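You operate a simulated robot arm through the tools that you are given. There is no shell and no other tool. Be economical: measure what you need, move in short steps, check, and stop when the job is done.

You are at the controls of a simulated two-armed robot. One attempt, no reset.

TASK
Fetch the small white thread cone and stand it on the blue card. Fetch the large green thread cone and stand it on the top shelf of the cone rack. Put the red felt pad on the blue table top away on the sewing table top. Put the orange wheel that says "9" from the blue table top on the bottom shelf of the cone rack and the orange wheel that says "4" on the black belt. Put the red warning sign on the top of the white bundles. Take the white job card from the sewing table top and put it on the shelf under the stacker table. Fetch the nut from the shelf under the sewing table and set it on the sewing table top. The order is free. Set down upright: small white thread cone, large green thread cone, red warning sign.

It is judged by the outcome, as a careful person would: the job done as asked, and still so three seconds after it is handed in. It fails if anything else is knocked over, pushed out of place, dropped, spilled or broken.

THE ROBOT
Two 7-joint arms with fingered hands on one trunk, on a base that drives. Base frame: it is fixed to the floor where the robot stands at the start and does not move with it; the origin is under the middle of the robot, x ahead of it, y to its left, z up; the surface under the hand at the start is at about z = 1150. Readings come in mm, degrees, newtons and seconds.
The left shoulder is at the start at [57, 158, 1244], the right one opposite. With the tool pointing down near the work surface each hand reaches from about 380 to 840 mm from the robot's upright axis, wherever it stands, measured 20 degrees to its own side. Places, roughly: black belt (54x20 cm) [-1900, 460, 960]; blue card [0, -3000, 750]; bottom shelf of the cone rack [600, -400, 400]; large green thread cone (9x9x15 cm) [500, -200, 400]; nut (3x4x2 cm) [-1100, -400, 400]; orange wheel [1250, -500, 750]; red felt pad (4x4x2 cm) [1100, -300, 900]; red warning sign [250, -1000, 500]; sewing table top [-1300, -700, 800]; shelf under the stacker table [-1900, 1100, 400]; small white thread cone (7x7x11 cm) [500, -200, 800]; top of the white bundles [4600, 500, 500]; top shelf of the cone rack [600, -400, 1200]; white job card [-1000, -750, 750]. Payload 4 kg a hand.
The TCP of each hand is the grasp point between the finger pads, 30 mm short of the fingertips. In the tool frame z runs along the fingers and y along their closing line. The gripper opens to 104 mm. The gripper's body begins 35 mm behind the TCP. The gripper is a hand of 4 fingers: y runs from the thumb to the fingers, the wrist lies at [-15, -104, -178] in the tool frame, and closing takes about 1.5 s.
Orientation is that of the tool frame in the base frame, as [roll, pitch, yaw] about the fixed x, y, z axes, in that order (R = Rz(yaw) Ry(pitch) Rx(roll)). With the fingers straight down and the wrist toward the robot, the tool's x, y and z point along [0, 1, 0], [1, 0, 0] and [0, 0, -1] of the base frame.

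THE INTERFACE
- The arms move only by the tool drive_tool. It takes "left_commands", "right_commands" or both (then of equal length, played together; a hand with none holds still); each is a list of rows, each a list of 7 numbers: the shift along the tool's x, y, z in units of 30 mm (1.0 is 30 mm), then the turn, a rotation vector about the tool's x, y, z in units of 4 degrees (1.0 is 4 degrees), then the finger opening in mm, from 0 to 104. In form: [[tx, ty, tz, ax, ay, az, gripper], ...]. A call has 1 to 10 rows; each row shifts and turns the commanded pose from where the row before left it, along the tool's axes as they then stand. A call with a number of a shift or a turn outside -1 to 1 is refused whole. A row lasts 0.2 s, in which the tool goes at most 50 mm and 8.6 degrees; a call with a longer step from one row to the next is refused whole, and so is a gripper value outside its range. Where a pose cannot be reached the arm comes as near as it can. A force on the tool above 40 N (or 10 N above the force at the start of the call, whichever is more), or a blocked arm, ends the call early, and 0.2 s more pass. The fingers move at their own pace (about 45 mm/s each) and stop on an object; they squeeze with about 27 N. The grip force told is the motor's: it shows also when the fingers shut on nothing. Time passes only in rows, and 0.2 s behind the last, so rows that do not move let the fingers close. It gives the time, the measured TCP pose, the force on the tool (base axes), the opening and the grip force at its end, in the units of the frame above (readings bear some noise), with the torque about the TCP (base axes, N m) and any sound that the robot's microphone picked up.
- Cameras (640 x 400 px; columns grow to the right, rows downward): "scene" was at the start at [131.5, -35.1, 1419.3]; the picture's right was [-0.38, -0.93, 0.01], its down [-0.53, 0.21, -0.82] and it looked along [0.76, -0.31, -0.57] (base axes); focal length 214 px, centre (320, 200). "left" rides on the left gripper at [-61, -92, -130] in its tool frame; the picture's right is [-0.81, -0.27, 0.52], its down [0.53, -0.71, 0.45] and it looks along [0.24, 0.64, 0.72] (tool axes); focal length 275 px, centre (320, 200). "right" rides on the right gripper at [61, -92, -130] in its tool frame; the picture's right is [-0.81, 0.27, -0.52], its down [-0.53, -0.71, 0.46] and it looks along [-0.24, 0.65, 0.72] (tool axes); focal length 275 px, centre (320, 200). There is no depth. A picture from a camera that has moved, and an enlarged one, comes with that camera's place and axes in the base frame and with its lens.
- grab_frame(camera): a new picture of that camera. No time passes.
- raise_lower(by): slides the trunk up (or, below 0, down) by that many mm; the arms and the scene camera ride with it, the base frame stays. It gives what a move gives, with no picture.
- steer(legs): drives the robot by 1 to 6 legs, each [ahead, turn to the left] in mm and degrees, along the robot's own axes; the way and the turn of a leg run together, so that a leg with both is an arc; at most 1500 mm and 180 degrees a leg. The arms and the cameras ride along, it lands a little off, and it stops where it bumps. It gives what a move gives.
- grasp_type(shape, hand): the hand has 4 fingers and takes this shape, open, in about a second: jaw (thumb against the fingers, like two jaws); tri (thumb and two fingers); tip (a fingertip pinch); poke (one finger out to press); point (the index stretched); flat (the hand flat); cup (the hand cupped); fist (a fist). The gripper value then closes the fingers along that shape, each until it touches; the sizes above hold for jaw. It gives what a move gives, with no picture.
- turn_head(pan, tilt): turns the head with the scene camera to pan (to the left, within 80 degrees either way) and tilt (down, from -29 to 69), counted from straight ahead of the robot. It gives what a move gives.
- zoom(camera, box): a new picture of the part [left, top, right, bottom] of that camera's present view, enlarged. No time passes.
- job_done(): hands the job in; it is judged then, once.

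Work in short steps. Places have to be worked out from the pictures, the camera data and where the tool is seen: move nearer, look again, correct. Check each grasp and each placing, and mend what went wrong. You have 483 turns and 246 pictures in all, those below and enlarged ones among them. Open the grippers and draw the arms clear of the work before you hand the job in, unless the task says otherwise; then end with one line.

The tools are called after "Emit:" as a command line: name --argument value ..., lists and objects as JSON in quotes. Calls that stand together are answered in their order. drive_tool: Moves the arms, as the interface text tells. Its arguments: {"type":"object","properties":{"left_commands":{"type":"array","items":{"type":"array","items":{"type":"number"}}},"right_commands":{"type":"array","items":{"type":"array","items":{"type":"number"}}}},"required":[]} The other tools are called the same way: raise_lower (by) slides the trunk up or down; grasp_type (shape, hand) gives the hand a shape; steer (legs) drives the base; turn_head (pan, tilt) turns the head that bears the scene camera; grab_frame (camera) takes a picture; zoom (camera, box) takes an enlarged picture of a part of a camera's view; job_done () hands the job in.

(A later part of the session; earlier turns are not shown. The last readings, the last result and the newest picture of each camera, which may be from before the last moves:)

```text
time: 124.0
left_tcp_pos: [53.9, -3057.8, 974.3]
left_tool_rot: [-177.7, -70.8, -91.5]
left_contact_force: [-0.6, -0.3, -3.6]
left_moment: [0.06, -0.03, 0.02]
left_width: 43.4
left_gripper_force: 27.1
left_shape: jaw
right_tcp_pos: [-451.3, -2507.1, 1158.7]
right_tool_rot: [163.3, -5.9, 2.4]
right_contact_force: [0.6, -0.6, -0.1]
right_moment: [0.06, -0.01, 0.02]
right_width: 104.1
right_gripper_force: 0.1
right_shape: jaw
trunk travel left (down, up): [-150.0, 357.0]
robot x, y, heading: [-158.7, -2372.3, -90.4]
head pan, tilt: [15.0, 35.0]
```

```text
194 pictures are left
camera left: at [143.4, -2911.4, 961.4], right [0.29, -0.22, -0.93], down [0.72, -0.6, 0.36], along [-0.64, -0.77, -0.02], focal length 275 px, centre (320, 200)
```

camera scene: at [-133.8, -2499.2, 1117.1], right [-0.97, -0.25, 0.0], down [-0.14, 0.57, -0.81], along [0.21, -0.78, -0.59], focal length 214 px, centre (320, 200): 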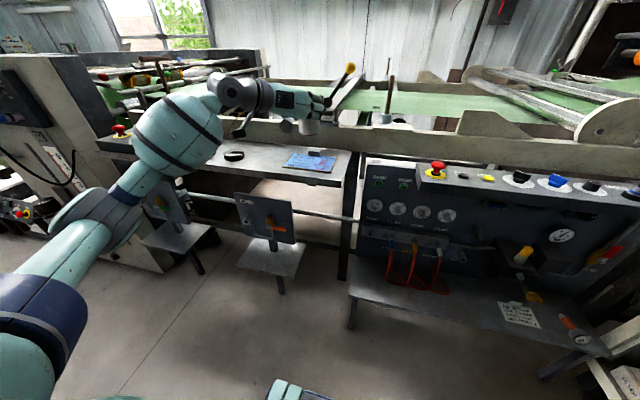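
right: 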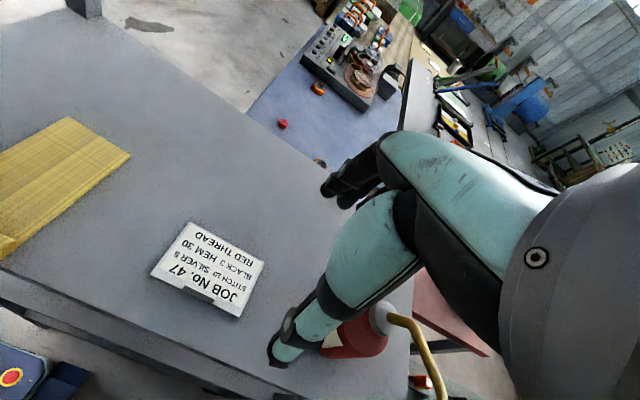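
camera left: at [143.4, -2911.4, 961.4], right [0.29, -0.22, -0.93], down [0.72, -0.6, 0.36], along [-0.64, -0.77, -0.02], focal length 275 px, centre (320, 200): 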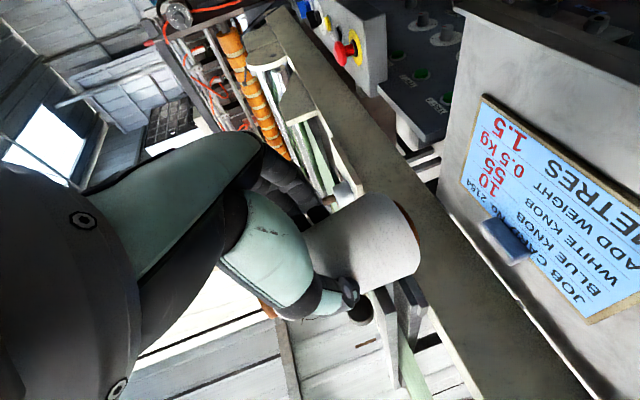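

Solving both views gives table z≈804, card x -20..136, y -3060..-3168, clip at the back middle. I set the TCP to (58,-3092) and lower most of the way.

Emit:
drive_tool --left_commands '[[0.19, -0.08, 0.53, 0, 0.1, 0, 30], [0.19, -0.07, 0.53, 0, 0.1, 0, 30], [0, 0, 0, 0, 0, 0, 30]]'

Emit:
raise_lower --by -95

Emit:
grab_frame --camera "left"

Emit:
zoom --camera "scene" --box '[200, 40, 400, 165]'

```text
time: 124.8
left_tcp_pos: [59.2, -3076.6, 985.7]
left_tool_rot: [-177.4, -72.4, -91.8]
left_contact_force: [-0.9, -0.2, -1.6]
left_moment: [0.08, 0.02, -0.02]
left_width: 43.2
left_gripper_force: 27.0
left_shape: jaw
right_tcp_pos: [-449.6, -2497.8, 1159.1]
right_tool_rot: [163.6, -6.5, 3.0]
right_contact_force: [0.4, 0.7, 0.1]
right_moment: [0.0, -0.02, 0.01]
right_width: 104.0
right_gripper_force: 0.1
right_shape: jaw
trunk travel left (down, up): [-150.0, 357.0]
robot x, y, heading: [-154.6, -2363.7, -90.4]
head pan, tilt: [15.0, 35.0]
```

```text
time: 126.1
left_tcp_pos: [59.2, -3077.3, 891.1]
left_tool_rot: [-177.4, -72.4, -91.8]
left_contact_force: [-0.4, 0.3, -1.7]
left_moment: [0.04, -0.02, -0.02]
left_width: 43.1
left_gripper_force: 26.8
left_shape: jaw
right_tcp_pos: [-448.4, -2497.7, 1062.6]
right_tool_rot: [163.5, -6.5, 3.0]
right_contact_force: [0.2, -0.5, -0.6]
right_moment: [0.02, 0.0, 0.01]
right_width: 104.0
right_gripper_force: 0.1
right_shape: jaw
trunk travel left (down, up): [-55.0, 452.0]
robot x, y, heading: [-155.1, -2364.7, -90.2]
head pan, tilt: [15.0, 35.0]
```

```text
193 pictures are left
camera left: at [148.9, -2932.2, 872.5], right [0.29, -0.24, -0.93], down [0.72, -0.59, 0.38], along [-0.64, -0.77, 0.0], focal length 275 px, centre (320, 200)
```

left: 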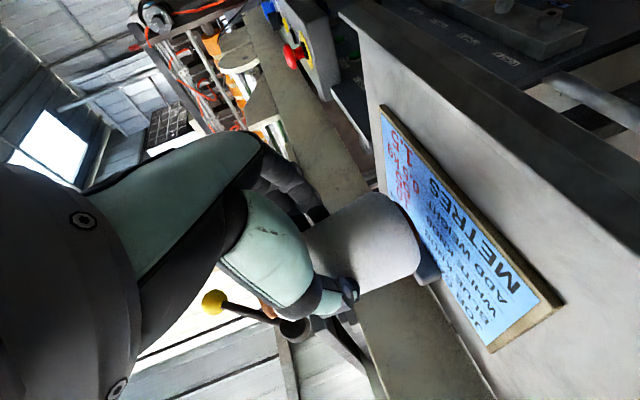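

```text
3.20 times, centred on (300, 102) of scene
camera zoom: at [-133.7, -2495.9, 1021.2], right [-0.97, -0.25, 0.0], down [-0.14, 0.57, -0.81], along [0.21, -0.79, -0.58], focal length 686 px, centre (384, 512)
```

zoom: 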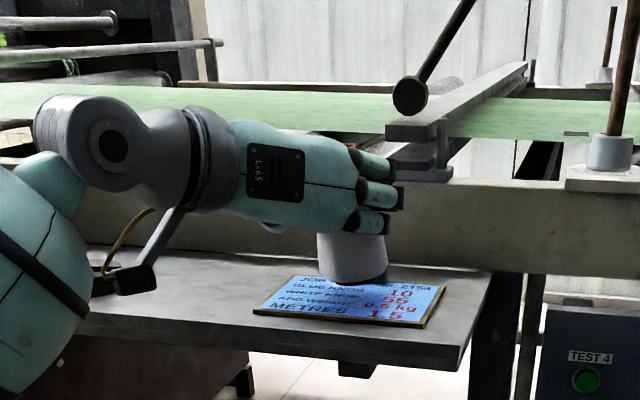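

Cone axis ≈(60,-3104), above the front-middle of the card. I restore the grasp pitch and lower in steps.

Emit:
drive_tool --left_commands '[[-0.3, 0, 0.1, 0, -0.6, 0, 30], [-0.35, 0, 0.12, 0, 0, 0, 30], [0, 0, 0, 0, 0, 0, 30]]'

Emit:
drive_tool --left_commands '[[-0.15, 0, 0.05, 0, 0, 0, 30], [0, 0, 0, 0, 0, 0, 30]]'

Emit:
zoom --camera "scene" --box '[240, 60, 380, 148]'

```text
time: 126.9
left_tcp_pos: [58.6, -3076.3, 870.4]
left_tool_rot: [-177.5, -70.2, -91.7]
left_contact_force: [-2.0, 1.1, 3.9]
left_moment: [-0.1, 0.01, -0.07]
left_width: 43.4
left_gripper_force: 27.4
left_shape: jaw
right_tcp_pos: [-449.5, -2497.0, 1064.8]
right_tool_rot: [163.5, -6.4, 3.0]
right_contact_force: [0.6, -0.7, -0.8]
right_moment: [0.02, 0.0, 0.0]
right_width: 104.0
right_gripper_force: 0.1
right_shape: jaw
trunk travel left (down, up): [-55.0, 452.0]
robot x, y, heading: [-154.7, -2364.4, -90.4]
head pan, tilt: [15.0, 35.0]
```

```text
time: 127.5
left_tcp_pos: [57.5, -3076.6, 866.8]
left_tool_rot: [-178.1, -70.3, -91.1]
left_contact_force: [-3.7, 1.0, 15.4]
left_moment: [-0.35, 0.24, -0.06]
left_width: 43.5
left_gripper_force: 27.0
left_shape: jaw
right_tcp_pos: [-449.3, -2495.4, 1063.1]
right_tool_rot: [163.4, -6.5, 3.0]
right_contact_force: [0.5, -0.1, 0.8]
right_moment: [0.01, 0.0, 0.01]
right_width: 103.7
right_gripper_force: 0.1
right_shape: jaw
trunk travel left (down, up): [-55.0, 452.0]
robot x, y, heading: [-152.5, -2363.1, -90.4]
head pan, tilt: [15.0, 35.0]
```

```text
4.55 times, centred on (310, 104) of scene
camera zoom: at [-134.6, -2493.8, 1021.6], right [-0.97, -0.25, 0.0], down [-0.14, 0.56, -0.81], along [0.21, -0.79, -0.58], focal length 975 px, centre (366, 636)
```

zoom: 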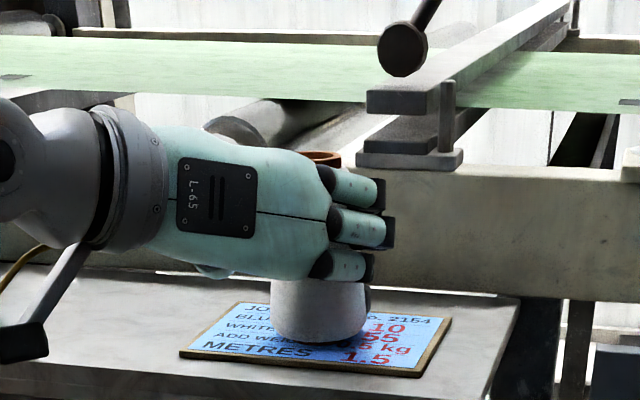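

Emit:
zoom --camera "left" --box '[290, 100, 560, 360]'

```text
1.54 times, centred on (425, 230) of left
camera zoom: at [148.2, -2930.5, 855.8], right [0.29, -0.21, -0.93], down [0.72, -0.6, 0.36], along [-0.64, -0.77, -0.02], focal length 424 px, centre (158, 154)
```

zoom: 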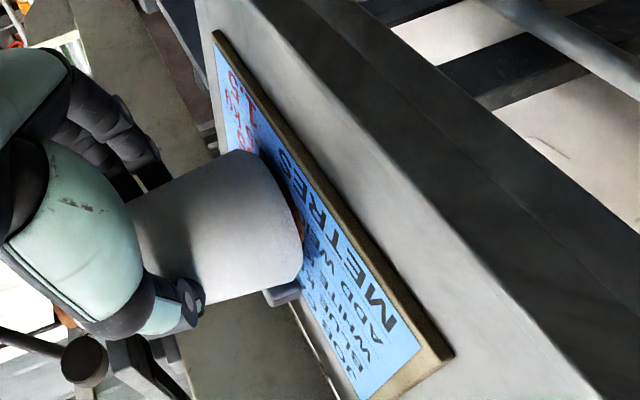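

The cone's base is tilted a little (front edge lifted) and close to the clip. I lift 20 mm, move 10 mm toward me, pitch back +3°, and look.

Emit:
drive_tool --left_commands '[[0.6, 0, -0.2, 0, 0, 0, 30], [-0.06, 0, -0.17, 0, 0.4, 0, 30], [-0.06, 0, -0.17, 0, 0.4, 0, 30], [0, 0, 0, 0, 0, 0, 30]]'

Emit:
zoom --camera "left" --box '[290, 100, 560, 360]'

Emit:
zoom --camera "scene" --box '[240, 60, 380, 148]'

```text
time: 128.5
left_tcp_pos: [59.4, -3065.8, 881.5]
left_tool_rot: [-177.5, -73.1, -91.6]
left_contact_force: [0.1, 0.5, -1.6]
left_moment: [0.05, -0.04, -0.01]
left_width: 43.2
left_gripper_force: 26.2
left_shape: jaw
right_tcp_pos: [-449.5, -2497.3, 1062.8]
right_tool_rot: [163.4, -6.6, 2.9]
right_contact_force: [0.3, -0.1, 0.9]
right_moment: [-0.01, -0.02, -0.02]
right_width: 103.8
right_gripper_force: 0.0
right_shape: jaw
trunk travel left (down, up): [-55.0, 452.0]
robot x, y, heading: [-156.0, -2367.6, -90.3]
head pan, tilt: [15.0, 35.0]
```

```text
1.54 times, centred on (425, 230) of left
camera zoom: at [148.9, -2922.0, 863.6], right [0.29, -0.26, -0.92], down [0.72, -0.58, 0.39], along [-0.64, -0.77, 0.01], focal length 424 px, centre (158, 154)
```

zoom: 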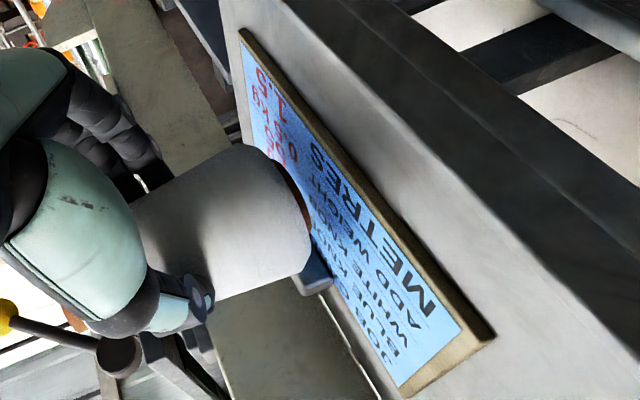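

```text
4.55 times, centred on (310, 104) of scene
camera zoom: at [-133.7, -2496.0, 1021.1], right [-0.97, -0.25, 0.0], down [-0.14, 0.57, -0.81], along [0.21, -0.79, -0.58], focal length 975 px, centre (366, 636)
```

zoom: 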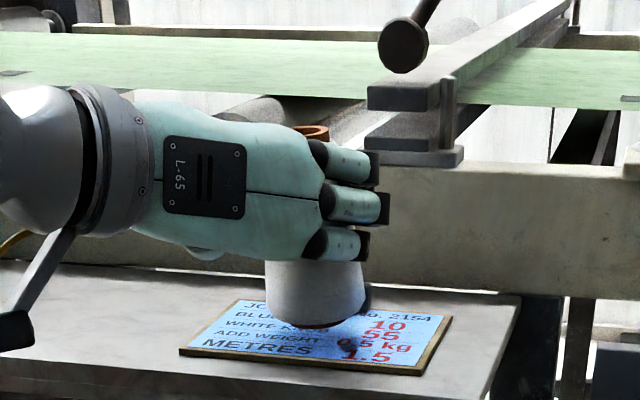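

By silhouette the cone leans a few degrees toward me, so I should pitch the other way. I rotate -5° and compare.

Emit:
drive_tool --left_commands '[[0, 0, 0, 0, -0.65, 0, 30], [0, 0, 0, 0, -0.65, 0, 30], [0, 0, 0, 0, 0, 0, 30]]'

Emit:
zoom --camera "left" --box '[290, 100, 560, 360]'

Emit:
zoom --camera "scene" --box '[270, 75, 350, 125]'

```text
time: 129.3
left_tcp_pos: [58.2, -3065.9, 881.6]
left_tool_rot: [-177.8, -67.9, -91.3]
left_contact_force: [0.1, -0.3, -2.3]
left_moment: [0.07, -0.02, 0.02]
left_width: 43.2
left_gripper_force: 27.5
left_shape: jaw
right_tcp_pos: [-449.3, -2498.2, 1063.5]
right_tool_rot: [163.5, -6.4, 2.9]
right_contact_force: [0.6, 0.3, 0.0]
right_moment: [-0.01, -0.02, 0.01]
right_width: 103.9
right_gripper_force: 0.1
right_shape: jaw
trunk travel left (down, up): [-55.0, 452.0]
robot x, y, heading: [-156.1, -2363.7, -90.5]
head pan, tilt: [15.0, 35.0]
```

```text
1.54 times, centred on (425, 230) of left
camera zoom: at [148.5, -2920.6, 876.1], right [0.29, -0.17, -0.94], down [0.72, -0.61, 0.33], along [-0.63, -0.77, -0.06], focal length 424 px, centre (158, 154)
```

zoom: 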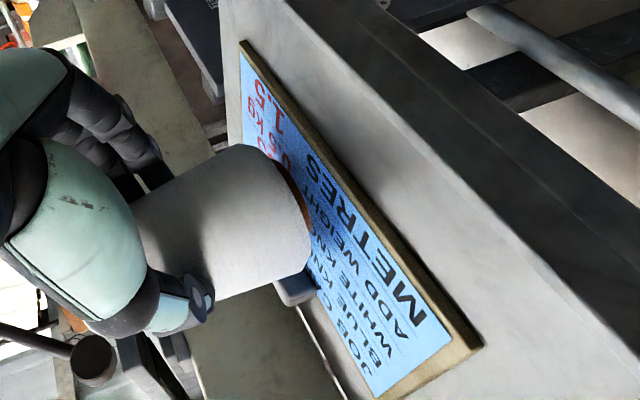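

```text
8.00 times, centred on (310, 100) of scene
camera zoom: at [-133.7, -2496.1, 1021.1], right [-0.97, -0.25, 0.0], down [-0.14, 0.57, -0.81], along [0.21, -0.79, -0.58], focal length 1716 px, centre (400, 1000)
```

zoom: 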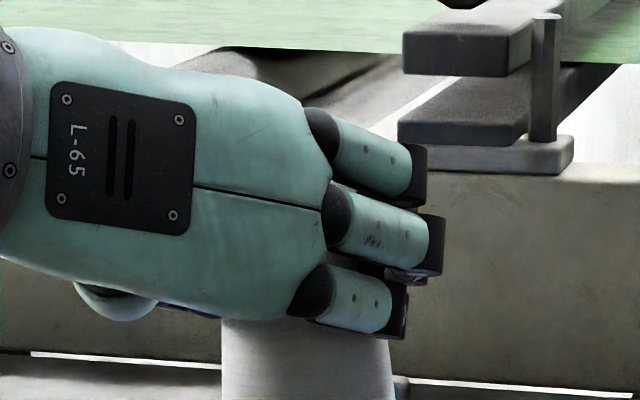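

Now it's upright. Lower straight down here in small steps.

Emit:
drive_tool --left_commands '[[-0.3, 0, 0.12, 0, 0, 0, 30], [0, 0, 0, 0, 0, 0, 30]]'

Emit:
drive_tool --left_commands '[[-0.15, 0, 0.06, 0, 0, 0, 30], [0, 0, 0, 0, 0, 0, 30]]'

Emit:
drive_tool --left_commands '[[-0.12, 0, 0.05, 0, 0, 0, 30], [0, 0, 0, 0, 0, 0, 30]]'

Emit:
zoom --camera "left" --box '[290, 100, 560, 360]'

```text
time: 129.9
left_tcp_pos: [59.1, -3066.7, 872.8]
left_tool_rot: [-178.1, -68.0, -91.0]
left_contact_force: [0.1, 0.9, 0.8]
left_moment: [-0.02, -0.01, 0.01]
left_width: 42.8
left_gripper_force: 26.8
left_shape: jaw
right_tcp_pos: [-449.7, -2497.4, 1063.3]
right_tool_rot: [163.5, -6.5, 2.8]
right_contact_force: [0.3, 0.5, 0.0]
right_moment: [-0.01, 0.02, 0.03]
right_width: 103.7
right_gripper_force: 0.1
right_shape: jaw
trunk travel left (down, up): [-55.0, 452.0]
robot x, y, heading: [-159.1, -2366.3, -90.4]
head pan, tilt: [15.0, 35.0]
```

```text
time: 130.5
left_tcp_pos: [57.9, -3065.2, 870.8]
left_tool_rot: [-177.9, -68.2, -91.3]
left_contact_force: [-2.0, 2.9, 7.7]
left_moment: [-0.21, 0.03, -0.08]
left_width: 43.3
left_gripper_force: 27.5
left_shape: jaw
right_tcp_pos: [-450.1, -2496.7, 1063.3]
right_tool_rot: [163.4, -6.6, 2.9]
right_contact_force: [-0.4, -1.0, 0.0]
right_moment: [0.0, 0.0, 0.01]
right_width: 104.0
right_gripper_force: 0.0
right_shape: jaw
trunk travel left (down, up): [-55.0, 452.0]
robot x, y, heading: [-155.8, -2366.3, -90.5]
head pan, tilt: [15.0, 35.0]
```

```text
time: 131.1
left_tcp_pos: [58.8, -3064.0, 868.7]
left_tool_rot: [-178.0, -68.3, -91.2]
left_contact_force: [-1.8, 1.8, 14.7]
left_moment: [-0.46, 0.16, -0.05]
left_width: 43.0
left_gripper_force: 27.8
left_shape: jaw
right_tcp_pos: [-449.6, -2495.6, 1063.9]
right_tool_rot: [163.3, -6.5, 3.0]
right_contact_force: [-0.7, -0.4, -0.4]
right_moment: [0.0, 0.02, 0.0]
right_width: 103.9
right_gripper_force: 0.1
right_shape: jaw
trunk travel left (down, up): [-55.0, 452.0]
robot x, y, heading: [-160.2, -2363.6, -90.3]
head pan, tilt: [15.0, 35.0]
```

```text
1.54 times, centred on (425, 230) of left
camera zoom: at [148.5, -2918.9, 861.8], right [0.29, -0.18, -0.94], down [0.72, -0.61, 0.34], along [-0.63, -0.77, -0.05], focal length 424 px, centre (158, 154)
```

zoom: 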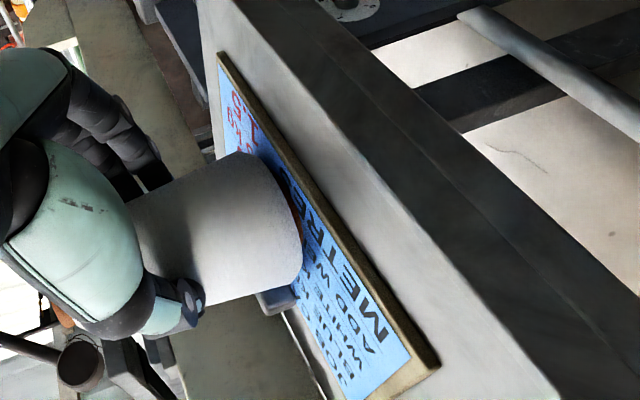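

Contact reaction lies about under the cone's axis (≈31 mm beyond TCP), so it sits flat. Release gently.

Emit:
drive_tool --left_commands '[[0.06, 0, -0.02, 0, 0, 0, 45], [0.04, 0, 0, 0, 0, 0, 52], [0, 0, 0, 0, 0, 0, 62], [0, 0, 0, 0, 0, 0, 80], [0, 0, 0, 0, 0, 0, 104], [0, 0, 0, 0, 0, 0, 104], [0, 0, 0, 0, 0, 0, 104]]'

Emit:
grab_frame --camera "left"

Emit:
zoom --camera "scene" --box '[240, 60, 380, 148]'

```text
time: 132.7
left_tcp_pos: [60.1, -3067.4, 869.2]
left_tool_rot: [-177.9, -68.1, -91.3]
left_contact_force: [0.0, -0.9, 1.0]
left_moment: [-0.05, -0.01, -0.01]
left_width: 103.8
left_gripper_force: 0.1
left_shape: jaw
right_tcp_pos: [-449.5, -2497.7, 1064.4]
right_tool_rot: [163.5, -6.5, 3.0]
right_contact_force: [0.1, 1.0, -0.3]
right_moment: [-0.01, -0.03, 0.02]
right_width: 104.1
right_gripper_force: 0.1
right_shape: jaw
trunk travel left (down, up): [-55.0, 452.0]
robot x, y, heading: [-157.2, -2368.9, -90.5]
head pan, tilt: [15.0, 35.0]
```

```text
184 pictures are left
camera left: at [148.9, -2920.9, 862.1], right [0.29, -0.17, -0.94], down [0.72, -0.61, 0.33], along [-0.63, -0.77, -0.05], focal length 275 px, centre (320, 200)
```

left: 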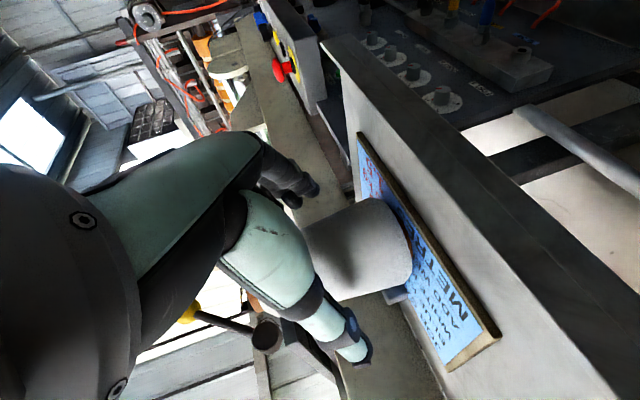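

```text
4.55 times, centred on (310, 104) of scene
camera zoom: at [-133.7, -2495.8, 1021.2], right [-0.97, -0.25, 0.0], down [-0.14, 0.57, -0.81], along [0.21, -0.79, -0.58], focal length 975 px, centre (366, 636)
```

zoom: 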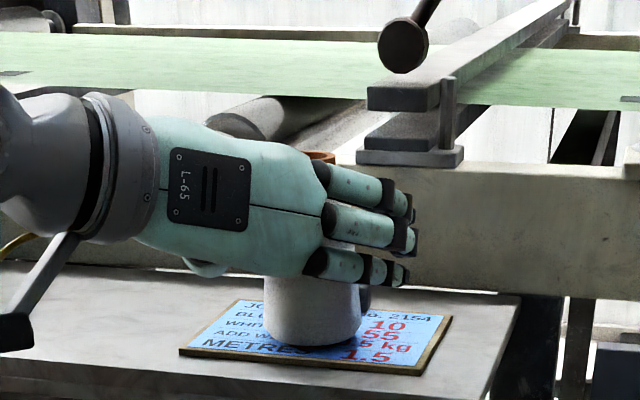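

Standing flat on the card. I back off straight.

Emit:
steer --legs '[[-350, 0]]'

Emit:
zoom --camera "scene" --box '[220, 60, 420, 185]'

```text
time: 135.0
left_tcp_pos: [60.4, -2713.7, 868.3]
left_tool_rot: [-177.6, -68.1, -91.7]
left_contact_force: [0.6, 0.8, -0.7]
left_moment: [0.02, -0.02, 0.01]
left_width: 103.5
left_gripper_force: 0.1
left_shape: jaw
right_tcp_pos: [-445.7, -2142.0, 1063.4]
right_tool_rot: [163.4, -6.5, 2.7]
right_contact_force: [-0.1, 0.5, 0.0]
right_moment: [-0.03, 0.0, 0.01]
right_width: 104.0
right_gripper_force: 0.0
right_shape: jaw
trunk travel left (down, up): [-55.0, 452.0]
robot x, y, heading: [-152.2, -2010.3, -90.8]
head pan, tilt: [15.0, 35.0]
```

```text
3.20 times, centred on (320, 122) of scene
camera zoom: at [-130.8, -2142.0, 1021.3], right [-0.97, -0.25, 0.0], down [-0.14, 0.57, -0.81], along [0.2, -0.79, -0.58], focal length 686 px, centre (320, 448)
```

zoom: 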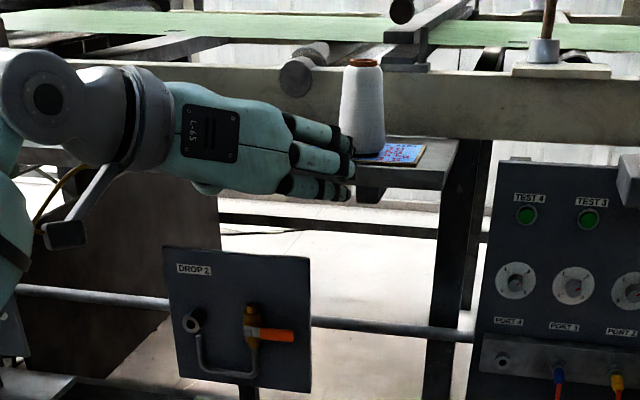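

The white cone is done. Next the warning sign on the trolley's lower shelf; I back up along the corridor and check the bottles I passed.

Emit:
steer --legs '[[-450, 0]]'

Emit:
turn_head --pan -40 --tilt 40

Emit:
grab_frame --camera "scene"

```text
time: 137.9
left_tcp_pos: [64.2, -2242.9, 877.3]
left_tool_rot: [-177.7, -68.7, -91.7]
left_contact_force: [-0.2, 0.8, -0.4]
left_moment: [-0.02, -0.02, -0.04]
left_width: 103.7
left_gripper_force: 0.0
left_shape: jaw
right_tcp_pos: [-437.7, -1674.6, 1063.3]
right_tool_rot: [163.8, -7.1, 3.4]
right_contact_force: [-0.5, 0.3, 0.3]
right_moment: [-0.01, 0.01, -0.01]
right_width: 104.0
right_gripper_force: 0.0
right_shape: jaw
trunk travel left (down, up): [-55.0, 452.0]
robot x, y, heading: [-148.6, -1550.7, -90.9]
head pan, tilt: [15.0, 35.0]
```

```text
time: 139.2
left_tcp_pos: [64.0, -2232.7, 884.0]
left_tool_rot: [-177.7, -69.4, -91.8]
left_contact_force: [-0.3, -0.5, -0.3]
left_moment: [0.02, -0.02, 0.0]
left_width: 103.9
left_gripper_force: 0.1
left_shape: jaw
right_tcp_pos: [-434.7, -1669.7, 1064.6]
right_tool_rot: [164.3, -7.8, 3.9]
right_contact_force: [-0.2, 0.2, -0.4]
right_moment: [0.02, 0.0, 0.01]
right_width: 104.1
right_gripper_force: 0.1
right_shape: jaw
trunk travel left (down, up): [-55.0, 452.0]
robot x, y, heading: [-145.4, -1549.9, -90.5]
head pan, tilt: [-40.0, 40.0]
```

```text
181 pictures are left
camera scene: at [-202.7, -1660.9, 1013.9], right [-0.76, 0.65, 0.01], down [0.42, 0.5, -0.76], along [-0.5, -0.57, -0.65], focal length 214 px, centre (320, 200)
```

scene: 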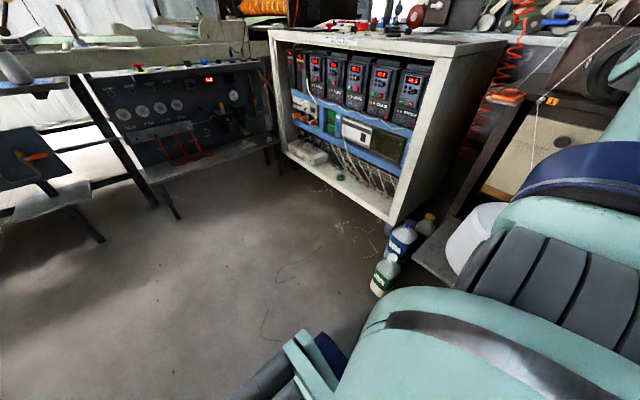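

Bottles are upright. I retract the left hand, back diagonally, and turn to face the trolley.

Emit:
drive_tool --left_commands '[[-0.3, 0, -0.81, 0, 0, 0, 104], [-0.3, 0, -0.81, 0, 0, 0, 104], [-0.3, 0, -0.81, 0, 0, 0, 104], [-0.3, 0, -0.81, 0, 0, 0, 104], [-0.3, 0, -0.81, 0, 0, 0, 104]]'

Emit:
steer --legs '[[0, 35], [-480, 0]]'

Emit:
turn_head --pan 40 --tilt 40

Emit:
grab_frame --camera "scene"

```text
time: 140.4
left_tcp_pos: [62.8, -2103.5, 884.6]
left_tool_rot: [-178.1, -69.4, -91.4]
left_contact_force: [-0.5, 0.3, -0.6]
left_moment: [-0.03, 0.03, 0.0]
left_width: 103.7
left_gripper_force: 0.1
left_shape: jaw
right_tcp_pos: [-433.9, -1668.8, 1065.9]
right_tool_rot: [164.3, -7.7, 4.0]
right_contact_force: [-0.2, 0.1, -0.6]
right_moment: [0.02, 0.04, -0.02]
right_width: 103.8
right_gripper_force: 0.0
right_shape: jaw
trunk travel left (down, up): [-55.0, 452.0]
robot x, y, heading: [-146.5, -1553.4, -90.9]
head pan, tilt: [-40.0, 40.0]
```

```text
time: 142.6
left_tcp_pos: [279.8, -1933.0, 895.3]
left_tool_rot: [174.9, -70.1, -58.0]
left_contact_force: [-0.3, -0.1, -1.3]
left_moment: [-0.03, -0.01, 0.0]
left_width: 104.0
left_gripper_force: 0.0
left_shape: jaw
right_tcp_pos: [-338.1, -1808.3, 1058.0]
right_tool_rot: [162.8, -8.3, 36.1]
right_contact_force: [-0.4, -2.0, 0.8]
right_moment: [0.11, 0.01, 0.05]
right_width: 103.9
right_gripper_force: 0.0
right_shape: jaw
trunk travel left (down, up): [-55.0, 452.0]
robot x, y, heading: [-145.6, -1559.5, -60.5]
head pan, tilt: [-40.0, 40.0]
stopped in leg 1: the robot was blocked; the commanded pose is now the measured one
```

```text
time: 144.1
left_tcp_pos: [280.3, -1933.4, 894.3]
left_tool_rot: [174.7, -70.0, -57.7]
left_contact_force: [0.9, -0.3, 0.0]
left_moment: [0.02, 0.06, 0.01]
left_width: 104.1
left_gripper_force: 0.0
left_shape: jaw
right_tcp_pos: [-335.4, -1809.2, 1056.3]
right_tool_rot: [161.6, -8.6, 36.9]
right_contact_force: [0.1, 0.4, 0.4]
right_moment: [0.03, -0.03, 0.02]
right_width: 103.8
right_gripper_force: 0.0
right_shape: jaw
trunk travel left (down, up): [-55.0, 452.0]
robot x, y, heading: [-145.6, -1558.7, -60.8]
head pan, tilt: [40.0, 40.0]
```

```text
180 pictures are left
camera scene: at [-44.2, -1651.4, 1012.0], right [-0.35, -0.93, -0.03], down [-0.61, 0.25, -0.75], along [0.71, -0.25, -0.66], focal length 214 px, centre (320, 200)
```

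scene: 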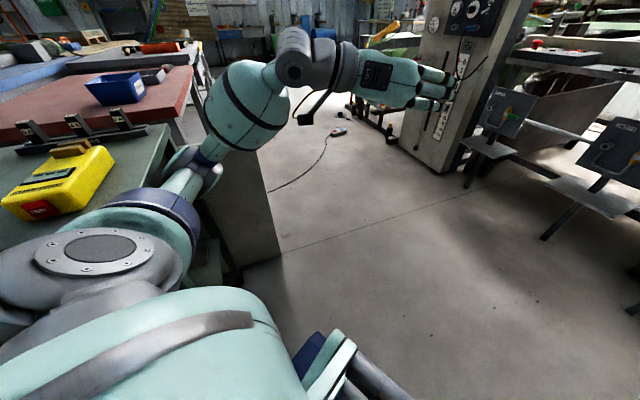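

My left elbow is against the trolley top. I raise the trunk a little? No: first swing away to the right, then raise.

Emit:
steer --legs '[[0, -30]]'

Emit:
raise_lower --by 400

Emit:
turn_head --pan 70 --tilt 40

Emit:
grab_frame --camera "scene"

```text
time: 144.9
left_tcp_pos: [255.5, -1917.8, 910.1]
left_tool_rot: [171.0, -71.7, -56.3]
left_contact_force: [0.2, -0.8, -0.3]
left_moment: [0.0, 0.0, -0.03]
left_width: 104.0
left_gripper_force: 0.0
left_shape: jaw
right_tcp_pos: [-346.2, -1775.8, 1057.6]
right_tool_rot: [160.2, -8.6, 36.9]
right_contact_force: [-0.4, -1.0, 0.3]
right_moment: [0.08, -0.02, 0.0]
right_width: 103.7
right_gripper_force: 0.1
right_shape: jaw
trunk travel left (down, up): [-55.0, 452.0]
robot x, y, heading: [-148.7, -1561.9, -62.0]
head pan, tilt: [40.0, 40.0]
stopped in leg 1: the robot was blocked; the commanded pose is now the measured one
```

```text
time: 148.8
left_tcp_pos: [260.8, -1905.8, 1315.3]
left_tool_rot: [172.1, -72.3, -56.7]
left_contact_force: [-0.4, -0.1, 0.2]
left_moment: [-0.03, 0.03, -0.02]
left_width: 104.0
left_gripper_force: 0.0
left_shape: jaw
right_tcp_pos: [-345.4, -1767.0, 1462.2]
right_tool_rot: [160.0, -8.4, 37.2]
right_contact_force: [-0.1, -0.2, 0.4]
right_moment: [-0.02, 0.0, 0.0]
right_width: 103.8
right_gripper_force: 0.2
right_shape: jaw
trunk travel left (down, up): [-455.0, 52.0]
robot x, y, heading: [-149.7, -1560.4, -61.7]
head pan, tilt: [40.0, 40.0]
```

```text
time: 149.7
left_tcp_pos: [261.4, -1905.2, 1314.7]
left_tool_rot: [172.0, -72.2, -56.5]
left_contact_force: [-0.1, -0.6, 0.5]
left_moment: [-0.01, 0.01, 0.0]
left_width: 103.8
left_gripper_force: 0.1
left_shape: jaw
right_tcp_pos: [-345.1, -1766.7, 1461.4]
right_tool_rot: [159.8, -8.4, 37.2]
right_contact_force: [-0.3, -0.8, 0.8]
right_moment: [0.04, 0.0, -0.02]
right_width: 104.0
right_gripper_force: 0.0
right_shape: jaw
trunk travel left (down, up): [-455.0, 52.0]
robot x, y, heading: [-145.8, -1560.2, -61.8]
head pan, tilt: [70.0, 40.0]
```

```text
179 pictures are left
camera scene: at [-38.6, -1593.2, 1415.7], right [0.15, -0.99, -0.01], down [-0.64, -0.08, -0.76], along [0.75, 0.12, -0.65], focal length 214 px, centre (320, 200)
```

scene: 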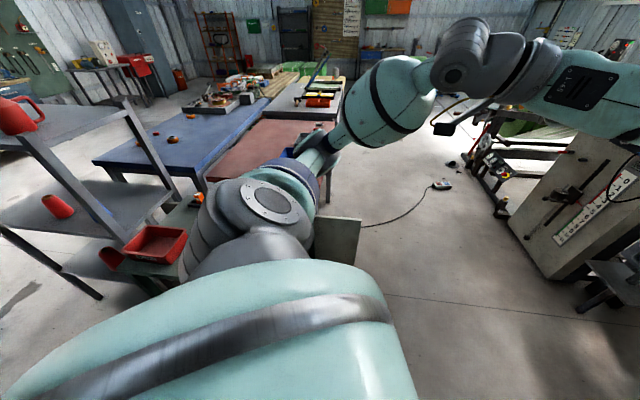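

Emit:
steer --legs '[[0, -10]]'

Emit:
turn_head --pan 70 --tilt 65

Emit:
grab_frame --camera "scene"

```text
time: 150.9
left_tcp_pos: [194.0, -1973.8, 1315.4]
left_tool_rot: [171.8, -72.1, -66.4]
left_contact_force: [0.2, 0.2, 0.1]
left_moment: [-0.03, -0.02, 0.01]
left_width: 103.7
left_gripper_force: 0.2
left_shape: jaw
right_tcp_pos: [-376.0, -1724.9, 1461.1]
right_tool_rot: [157.7, -8.5, 28.0]
right_contact_force: [0.0, -0.9, -0.4]
right_moment: [0.01, 0.0, 0.01]
right_width: 103.9
right_gripper_force: 0.0
right_shape: jaw
trunk travel left (down, up): [-455.0, 52.0]
robot x, y, heading: [-142.3, -1562.3, -71.8]
head pan, tilt: [70.0, 40.0]
```

```text
time: 151.8
left_tcp_pos: [189.0, -1957.7, 1321.6]
left_tool_rot: [171.8, -72.9, -66.4]
left_contact_force: [-0.3, -0.1, -0.4]
left_moment: [0.02, 0.0, -0.02]
left_width: 103.8
left_gripper_force: 0.1
left_shape: jaw
right_tcp_pos: [-378.9, -1715.7, 1460.5]
right_tool_rot: [158.8, -8.8, 28.1]
right_contact_force: [0.5, 0.4, -1.0]
right_moment: [-0.02, 0.02, 0.0]
right_width: 103.9
right_gripper_force: 0.0
right_shape: jaw
trunk travel left (down, up): [-455.0, 52.0]
robot x, y, heading: [-141.1, -1559.5, -71.8]
head pan, tilt: [70.0, 65.0]
```

```text
178 pictures are left
camera scene: at [-69.6, -1609.4, 1383.6], right [-0.03, -1.0, -0.01], down [-0.91, 0.03, -0.42], along [0.42, 0.0, -0.91], focal length 214 px, centre (320, 200)
```

scene: 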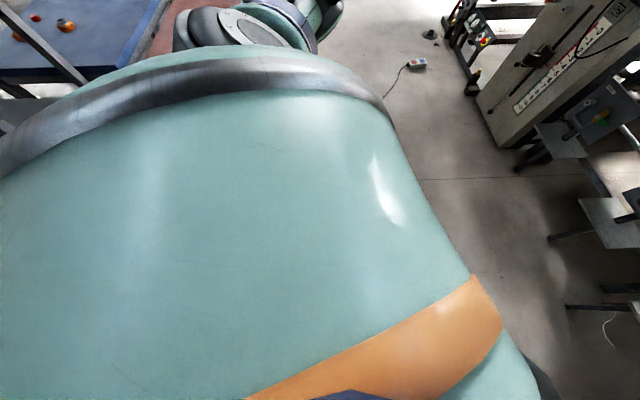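

With the trunk raised the elbow clears. I back diagonally away from the trolley, then turn to face it.

Emit:
steer --legs '[[0, 10], [-480, 0]]'

Emit:
steer --legs '[[0, 61]]'

Emit:
turn_head --pan 0 --tilt 45

Emit:
grab_frame --camera "scene"

```text
time: 155.5
left_tcp_pos: [28.6, -1474.5, 1321.6]
left_tool_rot: [171.9, -72.8, -56.2]
left_contact_force: [0.7, -0.1, -0.2]
left_moment: [-0.01, -0.05, 0.01]
left_width: 103.9
left_gripper_force: 0.0
left_shape: jaw
right_tcp_pos: [-573.0, -1334.7, 1457.9]
right_tool_rot: [156.5, -8.8, 39.5]
right_contact_force: [0.1, -0.5, 0.5]
right_moment: [0.01, 0.01, 0.04]
right_width: 104.1
right_gripper_force: 0.1
right_shape: jaw
trunk travel left (down, up): [-455.0, 52.0]
robot x, y, heading: [-373.1, -1139.8, -61.2]
head pan, tilt: [70.0, 65.0]
```

```text
time: 159.1
left_tcp_pos: [91.7, -945.5, 1325.5]
left_tool_rot: [171.9, -73.7, 5.6]
left_contact_force: [-1.0, 1.1, -0.1]
left_moment: [0.03, 0.0, 0.03]
left_width: 103.9
left_gripper_force: 0.0
left_shape: jaw
right_tcp_pos: [-312.1, -1407.1, 1454.8]
right_tool_rot: [155.4, -9.3, 102.3]
right_contact_force: [0.3, -1.7, 0.2]
right_moment: [-0.03, 0.0, -0.02]
right_width: 104.2
right_gripper_force: 0.0
right_shape: jaw
trunk travel left (down, up): [-455.0, 52.0]
robot x, y, heading: [-376.7, -1146.2, 0.5]
head pan, tilt: [70.0, 65.0]
```

```text
time: 160.5
left_tcp_pos: [75.9, -947.1, 1330.7]
left_tool_rot: [171.4, -74.2, 6.1]
left_contact_force: [-0.2, -0.4, -0.1]
left_moment: [-0.02, -0.01, 0.01]
left_width: 104.1
left_gripper_force: 0.1
left_shape: jaw
right_tcp_pos: [-321.1, -1406.4, 1455.5]
right_tool_rot: [157.0, -9.6, 102.2]
right_contact_force: [0.2, -1.3, 0.3]
right_moment: [0.0, 0.01, 0.0]
right_width: 104.3
right_gripper_force: 0.1
right_shape: jaw
trunk travel left (down, up): [-455.0, 52.0]
robot x, y, heading: [-374.0, -1144.2, 0.6]
head pan, tilt: [0.0, 45.0]
```

```text
177 pictures are left
camera scene: at [-243.0, -1146.8, 1407.8], right [0.01, -1.0, 0.0], down [-0.72, -0.01, -0.7], along [0.7, 0.01, -0.72], focal length 214 px, centre (320, 200)
```

scene: 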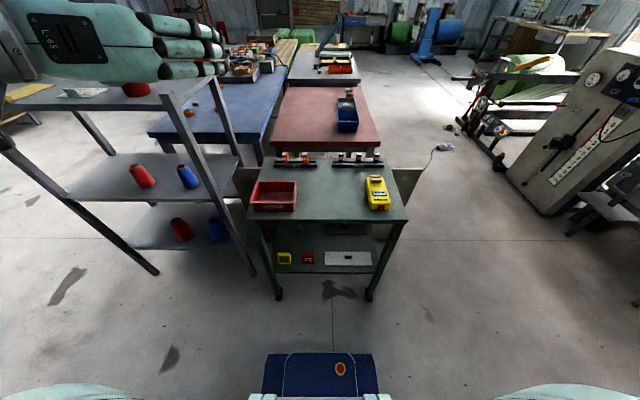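

Emit:
zoom --camera "scene" --box '[230, 140, 430, 300]'

```text
2.50 times, centred on (330, 220) of scene
camera zoom: at [-243.0, -1146.8, 1407.8], right [0.01, -1.0, 0.0], down [-0.72, -0.01, -0.7], along [0.7, 0.01, -0.72], focal length 536 px, centre (295, 150)
```

zoom: 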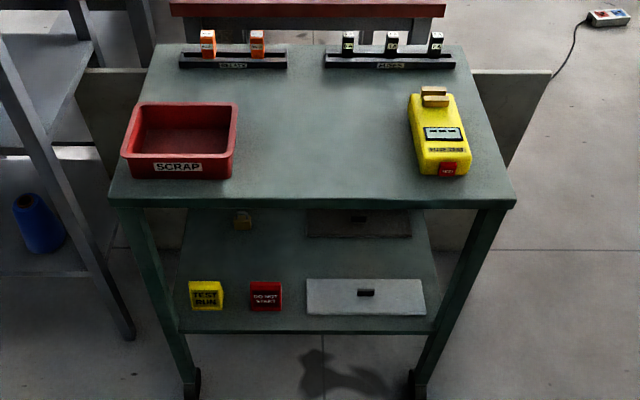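

The red "DO NOT START" sign sits on the lower shelf near (325,-1077,320). First I bring the right arm (which drifted back) into a sane pose, and sidestep right.

Emit:
drive_tool --right_commands '[[-0.5, 1, 0, 0.57, 0, 0, 104], [-0.5, 1, 0, 0.57, 0, 0, 104], [-0.5, 1, 0, 0.57, 0, 0, 104], [-0.5, 1, 0, 0.57, 0, 0, 104], [-0.5, 1, 0, 0.57, 0, 0, 104], [-0.5, 1, 0, 0.57, 0, 0, 104], [-0.5, 1, 0, 0.57, 0, 0, 104], [-0.5, 1, 0, 0.57, 0, 0, 104], [-0.5, 1, 0, 0.57, 0, 0, 104], [-0.5, 1, 0, 0.57, 0, 0, 104]]'

Emit:
steer --legs '[[0, -40], [130, 0], [0, 39.5]]'

Emit:
grab_frame --camera "scene"

```text
time: 162.7
left_tcp_pos: [77.8, -947.4, 1331.8]
left_tool_rot: [171.6, -74.1, 5.9]
left_contact_force: [0.5, -0.2, -0.3]
left_moment: [-0.01, 0.02, -0.04]
left_width: 104.2
left_gripper_force: 0.1
left_shape: jaw
right_tcp_pos: [-11.1, -1503.1, 1506.3]
right_tool_rot: [177.8, -8.9, 102.3]
right_contact_force: [-0.3, -0.4, 0.5]
right_moment: [0.0, -0.02, -0.02]
right_width: 103.9
right_gripper_force: 0.1
right_shape: jaw
trunk travel left (down, up): [-455.0, 52.0]
robot x, y, heading: [-371.9, -1149.2, 0.6]
head pan, tilt: [0.0, 45.0]
```

```text
time: 168.3
left_tcp_pos: [187.9, -1028.7, 1328.3]
left_tool_rot: [171.7, -73.8, 5.7]
left_contact_force: [0.4, -0.3, -0.5]
left_moment: [-0.01, 0.0, 0.01]
left_width: 103.9
left_gripper_force: 0.0
left_shape: jaw
right_tcp_pos: [98.4, -1584.3, 1504.6]
right_tool_rot: [178.2, -9.1, 102.4]
right_contact_force: [0.4, 0.1, 0.4]
right_moment: [0.02, 0.05, 0.01]
right_width: 104.0
right_gripper_force: 0.1
right_shape: jaw
trunk travel left (down, up): [-455.0, 52.0]
robot x, y, heading: [-267.2, -1235.1, 0.8]
head pan, tilt: [0.0, 45.0]
```

```text
175 pictures are left
camera scene: at [-132.1, -1236.0, 1406.9], right [0.01, -1.0, 0.0], down [-0.72, -0.01, -0.69], along [0.69, 0.01, -0.72], focal length 214 px, centre (320, 200)
```

scene: 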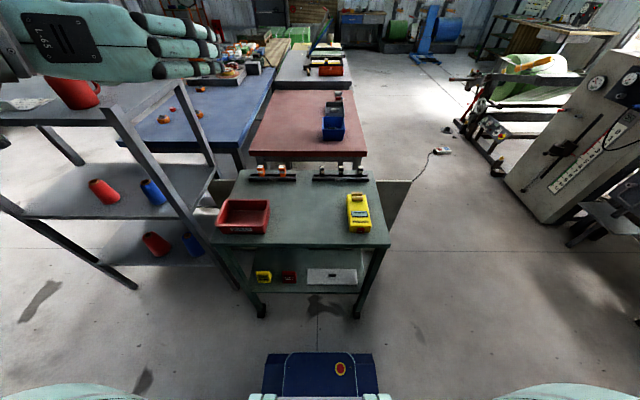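

I back 100 mm, lower the trunk and bring the left hand down while pitching it to ~40° down.

Emit:
steer --legs '[[-100, 0]]'

Emit:
raise_lower --by -400

Emit:
drive_tool --left_commands '[[-0.7, 0.2, 0.7, 0.3, -0.75, 0, 104], [-0.7, 0.2, 0.7, 0.3, -0.75, 0, 104], [-0.7, 0.2, 0.7, 0.3, -0.75, 0, 104], [-0.7, 0.2, 0.7, 0.3, -0.75, 0, 104], [-0.7, 0.2, 0.7, 0.3, -0.75, 0, 104], [-0.7, 0.2, 0.7, 0.3, -0.75, 0, 104], [-0.7, 0.2, 0.7, 0.3, -0.75, 0, 104], [-0.7, 0.2, 0.7, 0, -0.75, 0, 104], [0, 0, 0, 0, 0, 0, 104]]'

```text
time: 169.5
left_tcp_pos: [72.4, -1030.1, 1331.9]
left_tool_rot: [171.4, -74.5, 6.0]
left_contact_force: [-1.0, 0.3, -0.3]
left_moment: [0.0, -0.03, 0.01]
left_width: 103.9
left_gripper_force: 0.0
left_shape: jaw
right_tcp_pos: [-17.7, -1585.4, 1508.7]
right_tool_rot: [177.6, -9.0, 102.2]
right_contact_force: [0.3, 0.1, -0.3]
right_moment: [0.04, 0.03, 0.02]
right_width: 104.1
right_gripper_force: 0.0
right_shape: jaw
trunk travel left (down, up): [-455.0, 52.0]
robot x, y, heading: [-371.0, -1237.7, 0.6]
head pan, tilt: [0.0, 45.0]
```

```text
time: 173.3
left_tcp_pos: [51.1, -1032.0, 939.2]
left_tool_rot: [170.9, -75.4, 6.6]
left_contact_force: [0.2, -0.1, 0.5]
left_moment: [0.04, -0.01, -0.01]
left_width: 103.7
left_gripper_force: 0.1
left_shape: jaw
right_tcp_pos: [-43.1, -1586.8, 1112.8]
right_tool_rot: [176.5, -8.9, 102.5]
right_contact_force: [-0.2, -0.5, 0.2]
right_moment: [-0.01, -0.01, 0.0]
right_width: 103.8
right_gripper_force: 0.1
right_shape: jaw
trunk travel left (down, up): [-55.0, 452.0]
robot x, y, heading: [-372.5, -1239.4, 0.9]
head pan, tilt: [0.0, 45.0]
```

```text
time: 175.3
left_tcp_pos: [129.6, -1080.7, 719.2]
left_tool_rot: [-177.9, -51.3, 3.7]
left_contact_force: [0.8, -0.1, -0.5]
left_moment: [-0.03, 0.01, -0.02]
left_width: 103.8
left_gripper_force: 0.0
left_shape: jaw
right_tcp_pos: [-43.3, -1586.5, 1113.6]
right_tool_rot: [176.4, -8.9, 102.6]
right_contact_force: [0.5, -0.4, 1.5]
right_moment: [-0.02, -0.01, 0.03]
right_width: 104.2
right_gripper_force: 0.0
right_shape: jaw
trunk travel left (down, up): [-55.0, 452.0]
robot x, y, heading: [-373.0, -1236.0, 0.7]
head pan, tilt: [0.0, 45.0]
```

Continue straight down to z≈420.

Emit:
drive_tool --left_commands '[[-0.78, 0, 0.63, 0, 0, 0, 104], [-0.78, 0, 0.63, 0, 0, 0, 104], [-0.78, 0, 0.63, 0, 0, 0, 104], [-0.78, 0, 0.63, 0, 0, 0, 104], [-0.78, 0, 0.63, 0, 0, 0, 104], [-0.78, 0, 0.63, 0, 0, 0, 104], [-0.78, 0, 0.63, 0, 0, 0, 104], [-0.78, 0, 0.63, 0, 0, 0, 104], [-0.78, 0, 0.63, 0, 0, 0, 104], [-0.78, 0, 0.63, 0, 0, 0, 104]]'

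Emit:
grab_frame --camera "left"

Emit:
grab_frame --camera "scene"

```text
time: 177.5
left_tcp_pos: [131.8, -1073.7, 414.2]
left_tool_rot: [-177.9, -51.4, 3.5]
left_contact_force: [0.1, 0.0, 0.6]
left_moment: [0.01, -0.01, 0.0]
left_width: 103.8
left_gripper_force: 0.0
left_shape: jaw
right_tcp_pos: [-44.7, -1586.3, 1111.8]
right_tool_rot: [176.5, -8.8, 102.6]
right_contact_force: [0.3, -0.1, -0.4]
right_moment: [0.01, 0.01, 0.02]
right_width: 103.8
right_gripper_force: 0.1
right_shape: jaw
trunk travel left (down, up): [-55.0, 452.0]
robot x, y, heading: [-368.1, -1237.8, 0.7]
head pan, tilt: [0.0, 45.0]
```

```text
174 pictures are left
camera left: at [-17.1, -996.2, 450.5], right [-0.13, 0.29, -0.95], down [0.62, 0.77, 0.15], along [0.77, -0.57, -0.27], focal length 275 px, centre (320, 200)
```

left: 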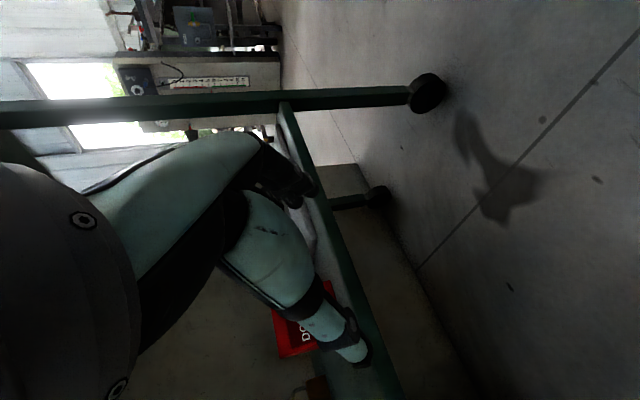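

```text
173 pictures are left
camera scene: at [-247.8, -1237.3, 1006.4], right [0.01, -1.0, 0.0], down [-0.72, -0.01, -0.7], along [0.7, 0.01, -0.72], focal length 214 px, centre (320, 200)
```

scene: 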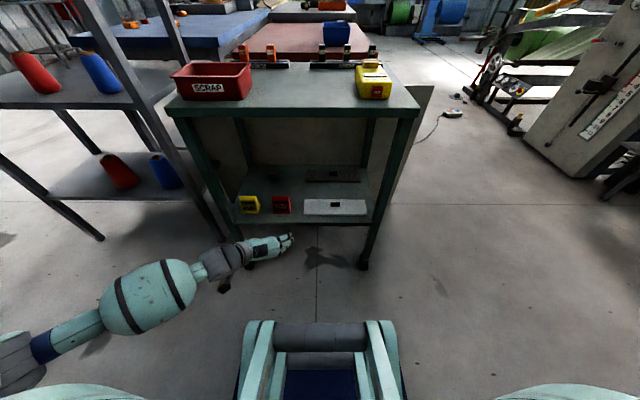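

Emit:
zoom --camera "scene" --box '[215, 150, 385, 256]'

Emit:
zoom --camera "left" --box '[240, 240, 440, 400]'

```text
3.76 times, centred on (300, 203) of scene
camera zoom: at [-247.8, -1237.3, 1006.4], right [0.01, -1.0, 0.0], down [-0.72, -0.01, -0.7], along [0.7, 0.01, -0.72], focal length 807 px, centre (395, 189)
```

zoom: 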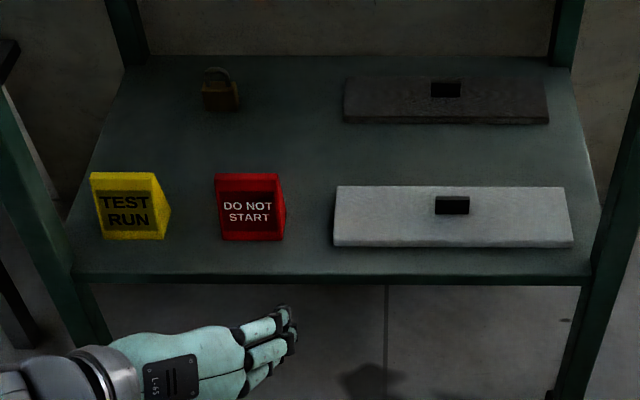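

```text
2.50 times, centred on (340, 320) of left
camera zoom: at [-17.1, -996.2, 450.5], right [-0.13, 0.29, -0.95], down [0.62, 0.77, 0.15], along [0.77, -0.57, -0.27], focal length 688 px, centre (270, -100)
```

zoom: 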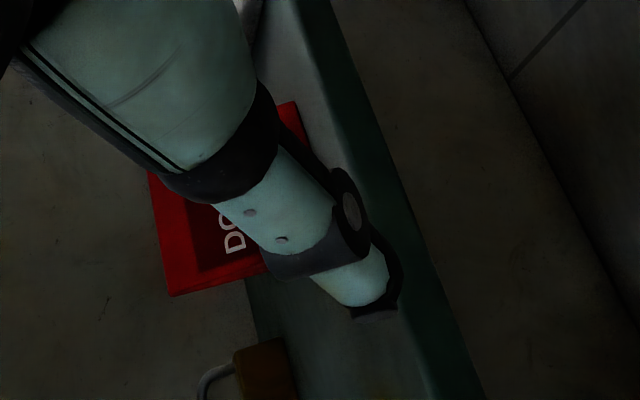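

Cross-checking both views: the shelf is at z≈352, the sign is a wedge x≈311–361, y≈-1041…-1110, top ≈430. I set the hand to (…,-1075,392) and advance partway.

Emit:
drive_tool --left_commands '[[-0.57, 0, 0.46, 0, 0, -0.2, 104], [0, 0, 0, 0, 0, -0.2, 104], [0, 0, 0, 0, 0, 0, 104]]'

Emit:
steer --legs '[[110, 0]]'

Emit:
grab_frame --camera "left"

Emit:
zoom --camera "scene" --box '[215, 150, 385, 256]'

```text
time: 178.3
left_tcp_pos: [131.9, -1073.6, 394.1]
left_tool_rot: [-179.9, -51.4, 6.2]
left_contact_force: [0.3, -0.3, 0.3]
left_moment: [0.03, -0.01, -0.01]
left_width: 103.9
left_gripper_force: 0.1
left_shape: jaw
right_tcp_pos: [-44.4, -1586.0, 1111.9]
right_tool_rot: [176.5, -8.9, 102.5]
right_contact_force: [-0.2, 0.4, 0.3]
right_moment: [-0.02, 0.01, -0.01]
right_width: 103.8
right_gripper_force: 0.1
right_shape: jaw
trunk travel left (down, up): [-55.0, 452.0]
robot x, y, heading: [-371.9, -1239.2, 0.6]
head pan, tilt: [0.0, 45.0]
```

```text
time: 179.5
left_tcp_pos: [243.3, -1071.1, 393.4]
left_tool_rot: [179.9, -51.5, 6.4]
left_contact_force: [-0.4, -0.2, -0.8]
left_moment: [0.02, 0.0, -0.01]
left_width: 103.7
left_gripper_force: 0.1
left_shape: jaw
right_tcp_pos: [68.9, -1582.9, 1114.3]
right_tool_rot: [176.6, -8.8, 102.5]
right_contact_force: [-0.5, 0.0, -0.2]
right_moment: [-0.02, -0.01, 0.02]
right_width: 103.6
right_gripper_force: 0.1
right_shape: jaw
trunk travel left (down, up): [-55.0, 452.0]
robot x, y, heading: [-260.1, -1234.8, 0.9]
head pan, tilt: [0.0, 45.0]
```

```text
170 pictures are left
camera left: at [93.6, -995.8, 427.6], right [-0.13, 0.26, -0.96], down [0.61, 0.78, 0.13], along [0.79, -0.56, -0.26], focal length 275 px, centre (320, 200)
```

left: 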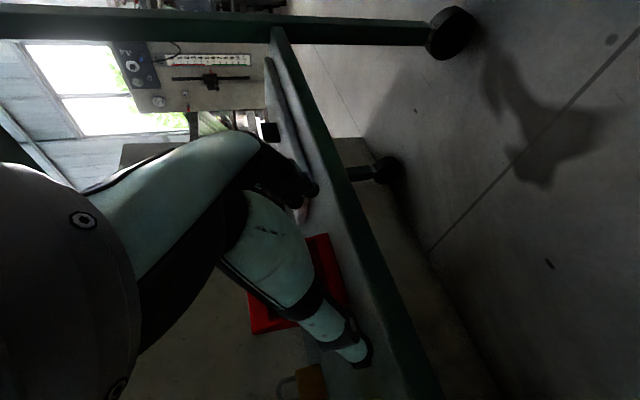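

```text
3.76 times, centred on (300, 203) of scene
camera zoom: at [-135.9, -1235.8, 1006.2], right [0.01, -1.0, 0.0], down [-0.72, -0.01, -0.7], along [0.7, 0.01, -0.72], focal length 807 px, centre (395, 189)
```

zoom: 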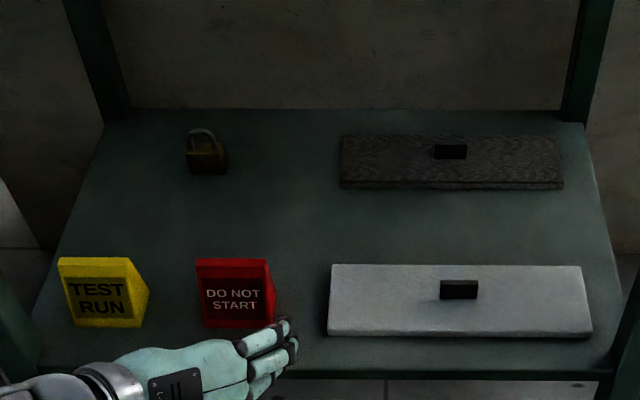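

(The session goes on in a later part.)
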